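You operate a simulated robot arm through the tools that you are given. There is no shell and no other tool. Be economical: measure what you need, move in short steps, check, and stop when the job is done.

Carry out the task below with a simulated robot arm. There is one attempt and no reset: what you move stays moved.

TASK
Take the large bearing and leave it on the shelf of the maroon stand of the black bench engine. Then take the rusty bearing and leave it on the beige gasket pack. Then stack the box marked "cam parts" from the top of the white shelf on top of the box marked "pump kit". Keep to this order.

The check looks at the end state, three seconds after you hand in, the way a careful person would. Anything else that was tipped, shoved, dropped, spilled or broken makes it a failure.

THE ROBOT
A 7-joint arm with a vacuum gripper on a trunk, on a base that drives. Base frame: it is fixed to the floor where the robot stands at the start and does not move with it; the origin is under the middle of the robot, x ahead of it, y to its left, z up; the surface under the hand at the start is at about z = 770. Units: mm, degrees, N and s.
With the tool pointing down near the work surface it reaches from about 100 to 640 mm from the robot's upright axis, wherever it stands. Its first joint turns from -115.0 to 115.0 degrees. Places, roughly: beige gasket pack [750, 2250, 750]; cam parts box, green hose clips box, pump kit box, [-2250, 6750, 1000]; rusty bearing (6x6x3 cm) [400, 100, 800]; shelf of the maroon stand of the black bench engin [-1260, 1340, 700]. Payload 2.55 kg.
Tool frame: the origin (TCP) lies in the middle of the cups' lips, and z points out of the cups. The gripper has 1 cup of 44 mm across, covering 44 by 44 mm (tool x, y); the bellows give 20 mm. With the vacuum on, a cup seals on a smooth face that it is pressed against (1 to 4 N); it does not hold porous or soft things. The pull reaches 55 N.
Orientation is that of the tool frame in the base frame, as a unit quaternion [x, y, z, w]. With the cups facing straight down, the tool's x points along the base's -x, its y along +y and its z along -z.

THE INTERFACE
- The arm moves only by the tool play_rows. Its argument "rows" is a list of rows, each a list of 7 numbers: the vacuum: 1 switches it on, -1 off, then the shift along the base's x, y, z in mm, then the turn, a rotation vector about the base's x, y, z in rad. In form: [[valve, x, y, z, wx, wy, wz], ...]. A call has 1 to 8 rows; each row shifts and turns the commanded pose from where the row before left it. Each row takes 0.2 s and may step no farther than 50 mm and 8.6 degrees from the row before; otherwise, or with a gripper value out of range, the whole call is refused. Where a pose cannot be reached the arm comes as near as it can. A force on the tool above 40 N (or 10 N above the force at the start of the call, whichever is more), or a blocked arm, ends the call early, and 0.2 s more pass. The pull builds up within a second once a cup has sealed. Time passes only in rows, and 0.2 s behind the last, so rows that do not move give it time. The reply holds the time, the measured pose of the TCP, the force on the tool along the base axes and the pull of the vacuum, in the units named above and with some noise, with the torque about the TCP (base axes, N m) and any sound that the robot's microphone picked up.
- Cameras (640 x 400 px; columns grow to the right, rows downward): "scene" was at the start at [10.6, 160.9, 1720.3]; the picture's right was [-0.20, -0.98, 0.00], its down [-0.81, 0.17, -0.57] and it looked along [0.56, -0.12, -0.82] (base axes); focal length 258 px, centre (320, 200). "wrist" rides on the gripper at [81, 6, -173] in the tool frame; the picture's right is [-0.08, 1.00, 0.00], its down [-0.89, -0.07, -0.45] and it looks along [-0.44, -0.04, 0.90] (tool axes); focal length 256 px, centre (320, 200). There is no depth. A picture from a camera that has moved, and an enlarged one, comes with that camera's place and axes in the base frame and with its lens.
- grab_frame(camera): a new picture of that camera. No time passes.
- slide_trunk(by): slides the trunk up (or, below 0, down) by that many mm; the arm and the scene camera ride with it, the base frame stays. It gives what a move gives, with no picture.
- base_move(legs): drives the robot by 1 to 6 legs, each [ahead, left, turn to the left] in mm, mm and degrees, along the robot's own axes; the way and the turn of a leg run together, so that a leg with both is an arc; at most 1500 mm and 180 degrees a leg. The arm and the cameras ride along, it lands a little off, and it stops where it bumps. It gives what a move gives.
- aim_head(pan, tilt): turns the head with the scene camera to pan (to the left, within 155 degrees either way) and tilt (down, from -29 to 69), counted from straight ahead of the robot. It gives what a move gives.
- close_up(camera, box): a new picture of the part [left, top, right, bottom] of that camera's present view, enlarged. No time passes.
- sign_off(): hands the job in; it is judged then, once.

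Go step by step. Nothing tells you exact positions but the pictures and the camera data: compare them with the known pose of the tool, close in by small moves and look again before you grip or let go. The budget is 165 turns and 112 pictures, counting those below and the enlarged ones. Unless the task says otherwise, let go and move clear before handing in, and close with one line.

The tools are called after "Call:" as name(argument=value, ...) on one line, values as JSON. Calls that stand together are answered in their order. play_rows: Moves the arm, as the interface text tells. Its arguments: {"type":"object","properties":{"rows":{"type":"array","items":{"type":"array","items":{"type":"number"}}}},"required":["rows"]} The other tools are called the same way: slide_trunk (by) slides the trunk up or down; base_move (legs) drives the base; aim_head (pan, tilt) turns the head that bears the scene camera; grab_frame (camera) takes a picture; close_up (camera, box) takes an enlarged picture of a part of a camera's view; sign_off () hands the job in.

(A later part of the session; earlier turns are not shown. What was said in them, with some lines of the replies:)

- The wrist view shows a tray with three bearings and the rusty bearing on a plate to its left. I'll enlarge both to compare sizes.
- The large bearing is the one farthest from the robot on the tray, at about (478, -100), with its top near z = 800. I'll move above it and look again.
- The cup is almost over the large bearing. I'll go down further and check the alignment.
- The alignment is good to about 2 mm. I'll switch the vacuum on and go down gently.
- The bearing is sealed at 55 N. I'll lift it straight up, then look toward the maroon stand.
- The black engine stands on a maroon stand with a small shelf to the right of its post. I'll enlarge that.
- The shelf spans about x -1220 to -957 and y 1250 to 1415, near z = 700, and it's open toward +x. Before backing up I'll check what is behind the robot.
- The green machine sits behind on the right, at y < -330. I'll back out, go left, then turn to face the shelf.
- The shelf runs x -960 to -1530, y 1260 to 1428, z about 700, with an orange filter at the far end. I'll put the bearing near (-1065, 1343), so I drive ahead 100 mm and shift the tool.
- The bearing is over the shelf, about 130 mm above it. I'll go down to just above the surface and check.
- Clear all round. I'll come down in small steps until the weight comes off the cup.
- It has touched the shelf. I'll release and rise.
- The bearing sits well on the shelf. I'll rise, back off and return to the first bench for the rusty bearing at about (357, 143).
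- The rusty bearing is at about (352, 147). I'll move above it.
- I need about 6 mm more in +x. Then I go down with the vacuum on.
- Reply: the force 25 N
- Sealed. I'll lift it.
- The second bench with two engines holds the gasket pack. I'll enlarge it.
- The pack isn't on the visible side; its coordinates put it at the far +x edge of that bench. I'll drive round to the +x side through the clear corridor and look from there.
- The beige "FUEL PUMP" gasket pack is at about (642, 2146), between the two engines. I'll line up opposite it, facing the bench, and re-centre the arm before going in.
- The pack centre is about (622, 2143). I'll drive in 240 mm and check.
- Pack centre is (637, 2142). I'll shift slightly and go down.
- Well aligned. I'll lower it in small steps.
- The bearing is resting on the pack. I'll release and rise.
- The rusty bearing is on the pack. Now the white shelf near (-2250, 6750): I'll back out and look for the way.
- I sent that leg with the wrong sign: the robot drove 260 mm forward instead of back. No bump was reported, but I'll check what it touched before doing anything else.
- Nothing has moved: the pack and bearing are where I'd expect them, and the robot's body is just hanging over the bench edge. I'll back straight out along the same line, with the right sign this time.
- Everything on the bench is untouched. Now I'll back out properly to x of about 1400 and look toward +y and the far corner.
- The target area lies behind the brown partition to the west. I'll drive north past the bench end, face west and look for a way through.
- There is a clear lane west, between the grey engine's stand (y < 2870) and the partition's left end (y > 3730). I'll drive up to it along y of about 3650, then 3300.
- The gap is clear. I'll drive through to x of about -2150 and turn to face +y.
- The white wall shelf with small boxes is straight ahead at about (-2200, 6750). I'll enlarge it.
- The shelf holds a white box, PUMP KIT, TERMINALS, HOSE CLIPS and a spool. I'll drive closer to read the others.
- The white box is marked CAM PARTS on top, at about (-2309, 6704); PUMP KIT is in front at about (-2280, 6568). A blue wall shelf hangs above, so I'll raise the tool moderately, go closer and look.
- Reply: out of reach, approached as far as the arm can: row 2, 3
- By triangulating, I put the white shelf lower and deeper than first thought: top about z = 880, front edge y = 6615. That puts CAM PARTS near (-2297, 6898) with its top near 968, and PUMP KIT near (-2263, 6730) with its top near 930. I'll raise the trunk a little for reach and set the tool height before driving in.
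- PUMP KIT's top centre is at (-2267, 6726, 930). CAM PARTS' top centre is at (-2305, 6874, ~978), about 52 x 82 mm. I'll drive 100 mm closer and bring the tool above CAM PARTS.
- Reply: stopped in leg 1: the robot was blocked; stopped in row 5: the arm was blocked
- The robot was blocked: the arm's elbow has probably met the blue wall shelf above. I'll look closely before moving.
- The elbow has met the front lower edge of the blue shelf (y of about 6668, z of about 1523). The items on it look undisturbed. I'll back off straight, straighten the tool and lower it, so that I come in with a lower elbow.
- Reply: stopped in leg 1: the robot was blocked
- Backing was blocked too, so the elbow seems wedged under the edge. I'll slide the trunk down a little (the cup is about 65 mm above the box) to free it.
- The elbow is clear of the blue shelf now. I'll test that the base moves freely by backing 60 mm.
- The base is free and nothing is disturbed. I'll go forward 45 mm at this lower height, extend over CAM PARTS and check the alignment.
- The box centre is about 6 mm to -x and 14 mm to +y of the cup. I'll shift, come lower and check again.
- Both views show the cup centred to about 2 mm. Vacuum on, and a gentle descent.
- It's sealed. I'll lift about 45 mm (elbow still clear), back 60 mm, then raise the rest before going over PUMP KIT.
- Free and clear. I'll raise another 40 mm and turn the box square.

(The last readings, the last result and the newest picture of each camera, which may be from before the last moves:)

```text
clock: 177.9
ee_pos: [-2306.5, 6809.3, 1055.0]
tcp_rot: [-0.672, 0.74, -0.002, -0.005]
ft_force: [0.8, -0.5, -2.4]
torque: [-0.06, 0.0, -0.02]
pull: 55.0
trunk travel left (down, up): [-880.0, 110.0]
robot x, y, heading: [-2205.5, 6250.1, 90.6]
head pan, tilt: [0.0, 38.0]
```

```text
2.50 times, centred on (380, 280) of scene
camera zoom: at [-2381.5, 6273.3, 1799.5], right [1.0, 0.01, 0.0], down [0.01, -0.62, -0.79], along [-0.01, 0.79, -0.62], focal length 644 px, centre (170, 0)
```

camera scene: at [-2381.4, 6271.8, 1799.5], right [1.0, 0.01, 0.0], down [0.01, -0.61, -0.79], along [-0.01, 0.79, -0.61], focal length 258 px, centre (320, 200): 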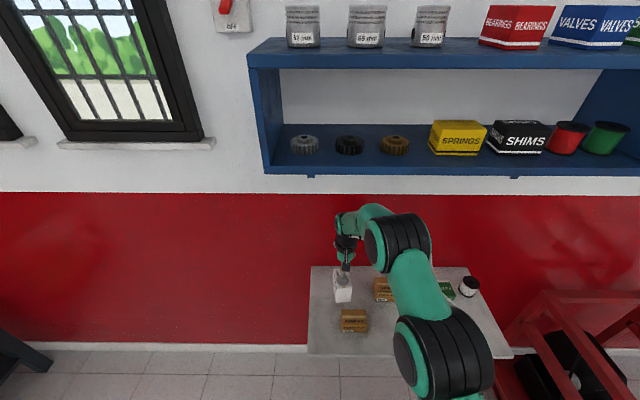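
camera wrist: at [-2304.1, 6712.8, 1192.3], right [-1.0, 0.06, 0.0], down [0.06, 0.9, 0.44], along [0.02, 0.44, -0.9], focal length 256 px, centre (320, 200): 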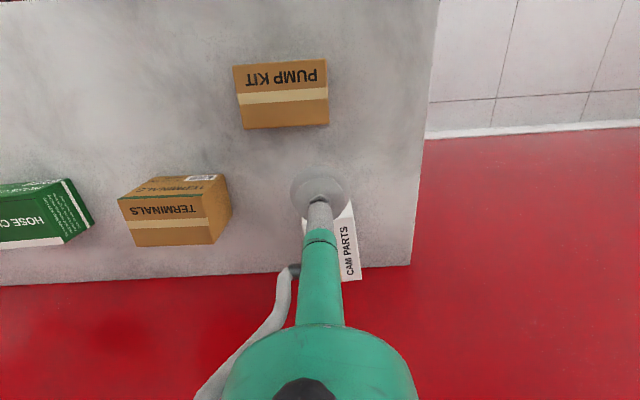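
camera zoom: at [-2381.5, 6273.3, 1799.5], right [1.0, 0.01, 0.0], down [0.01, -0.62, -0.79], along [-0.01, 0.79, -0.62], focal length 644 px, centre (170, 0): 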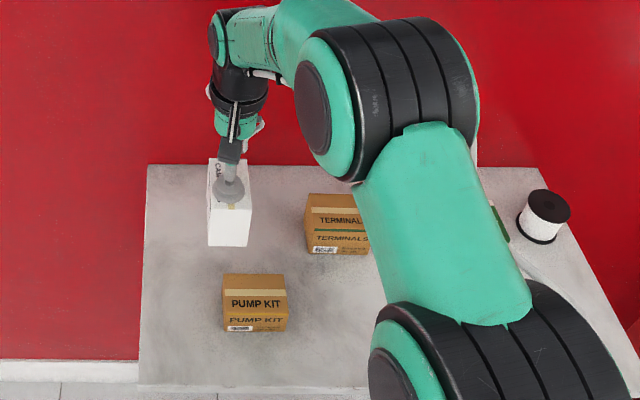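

Call:
base_move(legs=[[-60, 0, 0]])

Call:
play_rows(rows=[[1, 20, -14, 0, 0, 0, 0], [1, 20, -14, 0, 0, 0, 0], [1, 0, 0, 0, 0, 0, 0]])

Call:
grab_frame(camera="wrist")

Call:
close_up(camera="scene", box=[310, 250, 406, 340])

```text
clock: 178.9
ee_pos: [-2305.9, 6749.4, 1056.0]
tcp_rot: [-0.672, 0.74, -0.002, -0.005]
ft_force: [1.2, -0.8, -2.2]
torque: [-0.03, 0.03, -0.02]
pull: 54.7
trunk travel left (down, up): [-880.0, 110.0]
robot x, y, heading: [-2204.2, 6190.3, 90.5]
head pan, tilt: [0.0, 38.0]
```

```text
clock: 179.7
ee_pos: [-2267.5, 6720.7, 1054.6]
tcp_rot: [-0.673, 0.739, -0.003, -0.006]
ft_force: [0.3, -0.1, -2.4]
torque: [-0.07, 0.03, -0.03]
pull: 55.1
trunk travel left (down, up): [-880.0, 110.0]
robot x, y, heading: [-2198.5, 6189.0, 90.5]
head pan, tilt: [0.0, 38.0]
```

```text
38 pictures are left
camera wrist: at [-2279.8, 6643.3, 1228.3], right [-0.98, 0.17, 0.0], down [0.16, 0.89, 0.43], along [0.07, 0.43, -0.9], focal length 256 px, centre (320, 200)
```

wrist: 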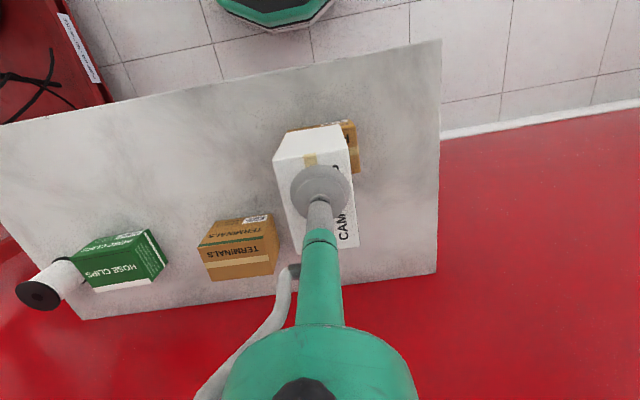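

```text
4.44 times, centred on (358, 295) of scene
camera zoom: at [-2381.5, 6215.1, 1799.4], right [1.0, 0.01, 0.0], down [0.01, -0.62, -0.79], along [-0.01, 0.79, -0.62], focal length 1146 px, centre (151, -222)
```

zoom: 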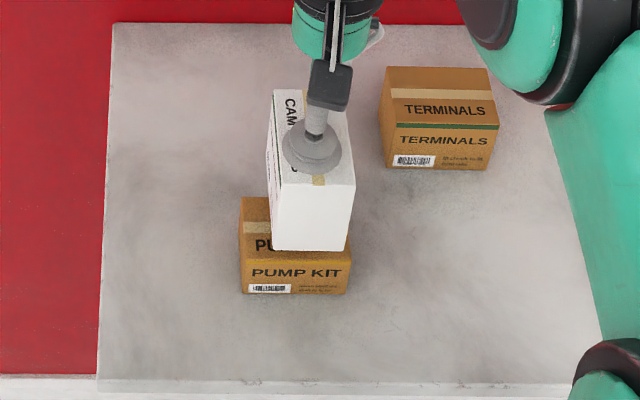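

CAM PARTS should go about 9 mm toward -x to be centred on PUMP KIT. I'll shift and lower to just above.

Call:
play_rows(rows=[[1, -9, 0, 0, 0, 0, 0], [1, 0, -1, -12, 0, 0, 0], [1, 0, 0, -8, 0, 0, 0], [1, 0, 0, 0, 0, 0, 0]])

Call:
close_up(camera="scene", box=[310, 250, 406, 340])

Call:
close_up(camera="wrist", box=[240, 90, 400, 210])

```text
clock: 180.7
ee_pos: [-2274.8, 6718.9, 1034.8]
tcp_rot: [-0.673, 0.74, -0.002, -0.005]
ft_force: [0.7, -0.6, -2.6]
torque: [-0.03, 0.01, 0.0]
pull: 54.4
trunk travel left (down, up): [-880.0, 110.0]
robot x, y, heading: [-2205.0, 6189.9, 90.3]
head pan, tilt: [0.0, 38.0]
```

```text
4.44 times, centred on (358, 295) of scene
camera zoom: at [-2380.9, 6213.8, 1799.5], right [1.0, 0.01, 0.0], down [0.01, -0.62, -0.79], along [-0.01, 0.79, -0.62], focal length 1146 px, centre (151, -222)
```

zoom: 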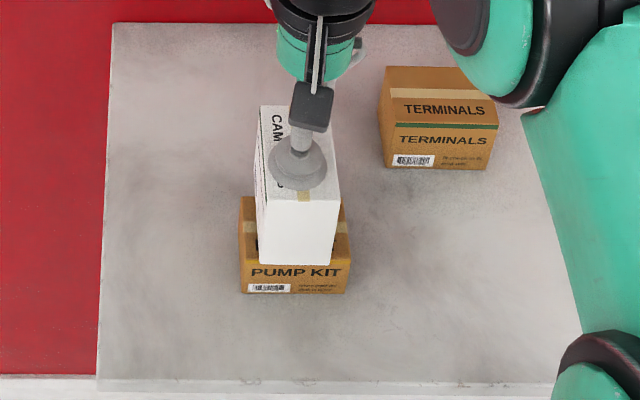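

```text
3.33 times, centred on (320, 150) of wrist
camera zoom: at [-2288.5, 6641.8, 1208.6], right [-0.98, 0.17, 0.0], down [0.16, 0.89, 0.44], along [0.07, 0.43, -0.9], focal length 853 px, centre (320, 367)
```

zoom: 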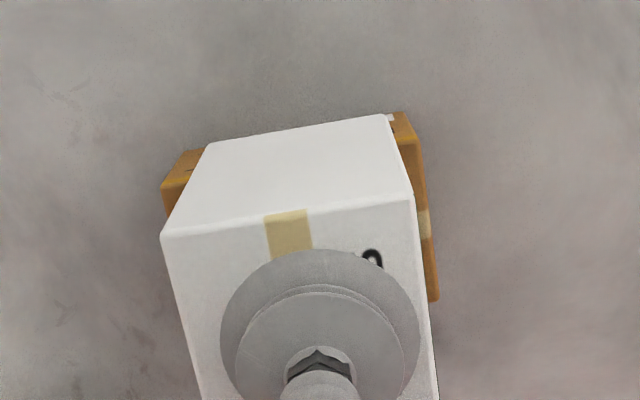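

It's centred. I'll lower slowly until it touches.

Call:
play_rows(rows=[[1, 0, 0, -4, 0, 0, 0], [1, 0, 0, -3, 0, 0, 0], [1, 0, 0, 0, 0, 0, 0]])

```text
clock: 181.5
ee_pos: [-2275.3, 6718.8, 1028.1]
tcp_rot: [-0.673, 0.74, -0.003, -0.005]
ft_force: [0.5, -0.4, -2.5]
torque: [-0.02, 0.0, 0.0]
pull: 55.2
trunk travel left (down, up): [-880.0, 110.0]
robot x, y, heading: [-2207.5, 6189.3, 90.5]
head pan, tilt: [0.0, 38.0]
```

Call:
play_rows(rows=[[1, 0, 0, -2, 0, 0, 0], [1, 0, 0, -2, 0, 0, 0], [1, 0, 0, 0, 0, 0, 0]])

```text
clock: 182.3
ee_pos: [-2274.6, 6720.3, 1024.0]
tcp_rot: [-0.673, 0.74, -0.003, -0.006]
ft_force: [1.2, -0.4, -3.2]
torque: [-0.03, 0.04, 0.01]
pull: 55.1
trunk travel left (down, up): [-880.0, 110.0]
robot x, y, heading: [-2205.0, 6193.4, 90.4]
head pan, tilt: [0.0, 38.0]
```

Call:
play_rows(rows=[[1, 0, 0, -2, 0, 0, 0], [1, 0, 0, -2, 0, 0, 0], [1, 0, 0, 0, 0, 0, 0]])

Call:
close_up(camera="scene", box=[310, 250, 406, 340])

```text
clock: 183.1
ee_pos: [-2273.4, 6719.5, 1022.3]
tcp_rot: [-0.673, 0.74, -0.001, -0.005]
ft_force: [-0.8, -1.5, 7.6]
torque: [0.12, -0.2, -0.07]
pull: 55.2
trunk travel left (down, up): [-880.0, 110.0]
robot x, y, heading: [-2202.6, 6187.2, 90.7]
head pan, tilt: [0.0, 38.0]
```

```text
4.44 times, centred on (358, 295) of scene
camera zoom: at [-2380.8, 6212.0, 1799.7], right [1.0, 0.01, 0.0], down [0.01, -0.61, -0.79], along [-0.01, 0.79, -0.61], focal length 1146 px, centre (151, -222)
```

zoom: 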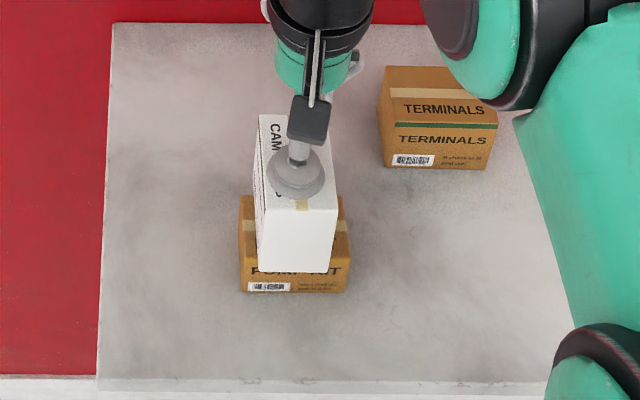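

It has made contact and is centred. I'll release and rise gently.

Call:
play_rows(rows=[[1, 0, 0, 1, 0, 0, 0], [-1, 0, 0, 0, 0, 0, 0], [-1, 0, 0, 0, 0, 0, 0], [-1, 0, 0, 0, 0, 0, 0], [-1, 0, 0, 4, 0, 0, 0], [-1, 0, 0, 10, 0, 0, 0], [-1, 0, 0, 20, 0, 0, 0]])

Call:
base_move(legs=[[-300, 0, 0]])

Call:
grab_frame(camera="scene")

Call:
grab_frame(camera="wrist")

```text
clock: 184.7
ee_pos: [-2274.2, 6719.6, 1056.5]
tcp_rot: [-0.674, 0.739, -0.003, -0.006]
ft_force: [-0.2, -0.3, 0.3]
torque: [-0.01, 0.02, 0.03]
pull: 0.1
trunk travel left (down, up): [-880.0, 110.0]
robot x, y, heading: [-2203.1, 6191.7, 90.6]
head pan, tilt: [0.0, 38.0]
```

```text
clock: 186.7
ee_pos: [-2272.2, 6422.4, 1056.2]
tcp_rot: [-0.673, 0.74, -0.003, -0.005]
ft_force: [0.7, -0.1, 0.7]
torque: [-0.04, 0.02, -0.01]
pull: 0.1
trunk travel left (down, up): [-880.0, 110.0]
robot x, y, heading: [-2202.5, 5894.2, 90.8]
head pan, tilt: [0.0, 38.0]
```

```text
33 pictures are left
camera scene: at [-2378.0, 5915.1, 1799.5], right [1.0, 0.01, 0.0], down [0.01, -0.62, -0.79], along [-0.01, 0.79, -0.62], focal length 258 px, centre (320, 200)
```

scene: 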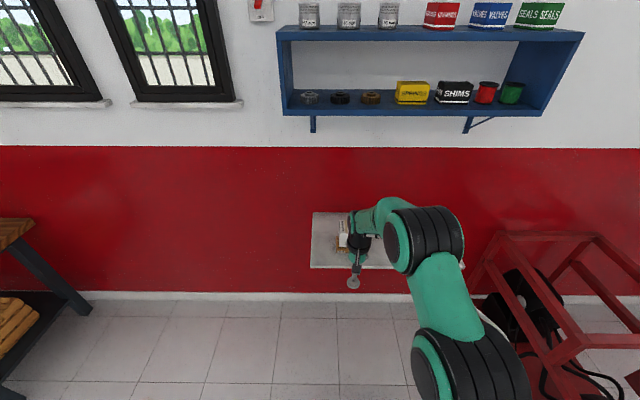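

```text
32 pictures are left
camera wrist: at [-2286.2, 6344.1, 1228.9], right [-0.98, 0.17, 0.0], down [0.16, 0.89, 0.44], along [0.07, 0.43, -0.9], focal length 256 px, centre (320, 200)
```

wrist: 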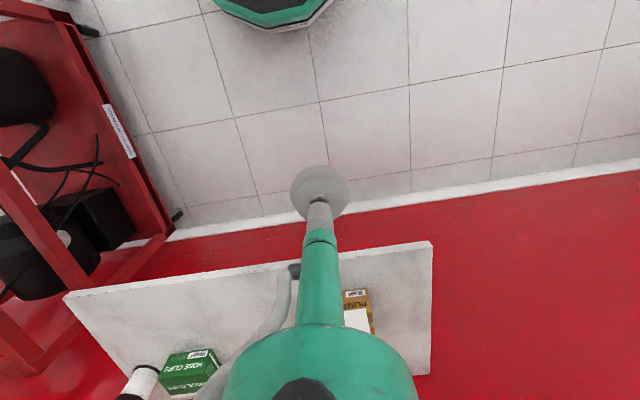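

I'm clear of the shelf. I'll back up a bit more for an unobstructed look at the stack and both shelves.

Call:
base_move(legs=[[-500, 0, 0]])

Call:
aim_head(pan=0, tilt=25)

Call:
close_up(camera="scene", box=[280, 60, 520, 260])

```text
clock: 189.7
ee_pos: [-2268.1, 5923.3, 1055.6]
tcp_rot: [-0.673, 0.739, -0.002, -0.005]
ft_force: [-0.3, 0.3, -0.2]
torque: [0.01, 0.02, 0.01]
pull: 0.0
trunk travel left (down, up): [-880.0, 110.0]
robot x, y, heading: [-2193.2, 5389.9, 90.4]
head pan, tilt: [0.0, 38.0]
```

```text
clock: 190.4
ee_pos: [-2268.6, 5923.2, 1055.8]
tcp_rot: [-0.673, 0.739, -0.002, -0.006]
ft_force: [0.6, -0.4, -0.4]
torque: [-0.04, -0.02, 0.0]
pull: 0.0
trunk travel left (down, up): [-880.0, 110.0]
robot x, y, heading: [-2197.5, 5392.6, 90.6]
head pan, tilt: [0.0, 25.0]
```

```text
2.00 times, centred on (400, 160) of scene
camera zoom: at [-2373.2, 5421.9, 1819.8], right [1.0, 0.01, 0.0], down [0.0, -0.42, -0.91], along [-0.01, 0.91, -0.42], focal length 516 px, centre (160, 280)
```

zoom: 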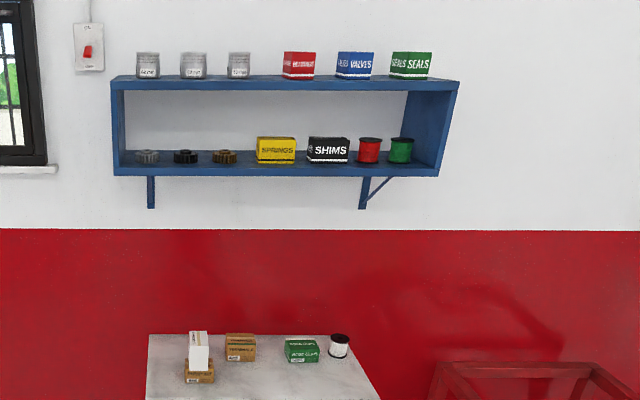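

The stack stands upright with CAM PARTS on PUMP KIT, nothing else on either shelf has moved, and the tool is clear. I'm handing in.

Call:
sign_off()

```text
The job is handed in.
```

The job is handed in: the large bearing is on the maroon stand's shelf, the rusty bearing is on the beige gasket pack, and CAM PARTS is stacked on PUMP KIT, done in that order. Along the way I drove 260 mm forward by mistake at the gasket bench without touching anything, and the arm's elbow pressed briefly against the blue wall shelf. In the pictures, nothing on that bench or either wall shelf had moved.
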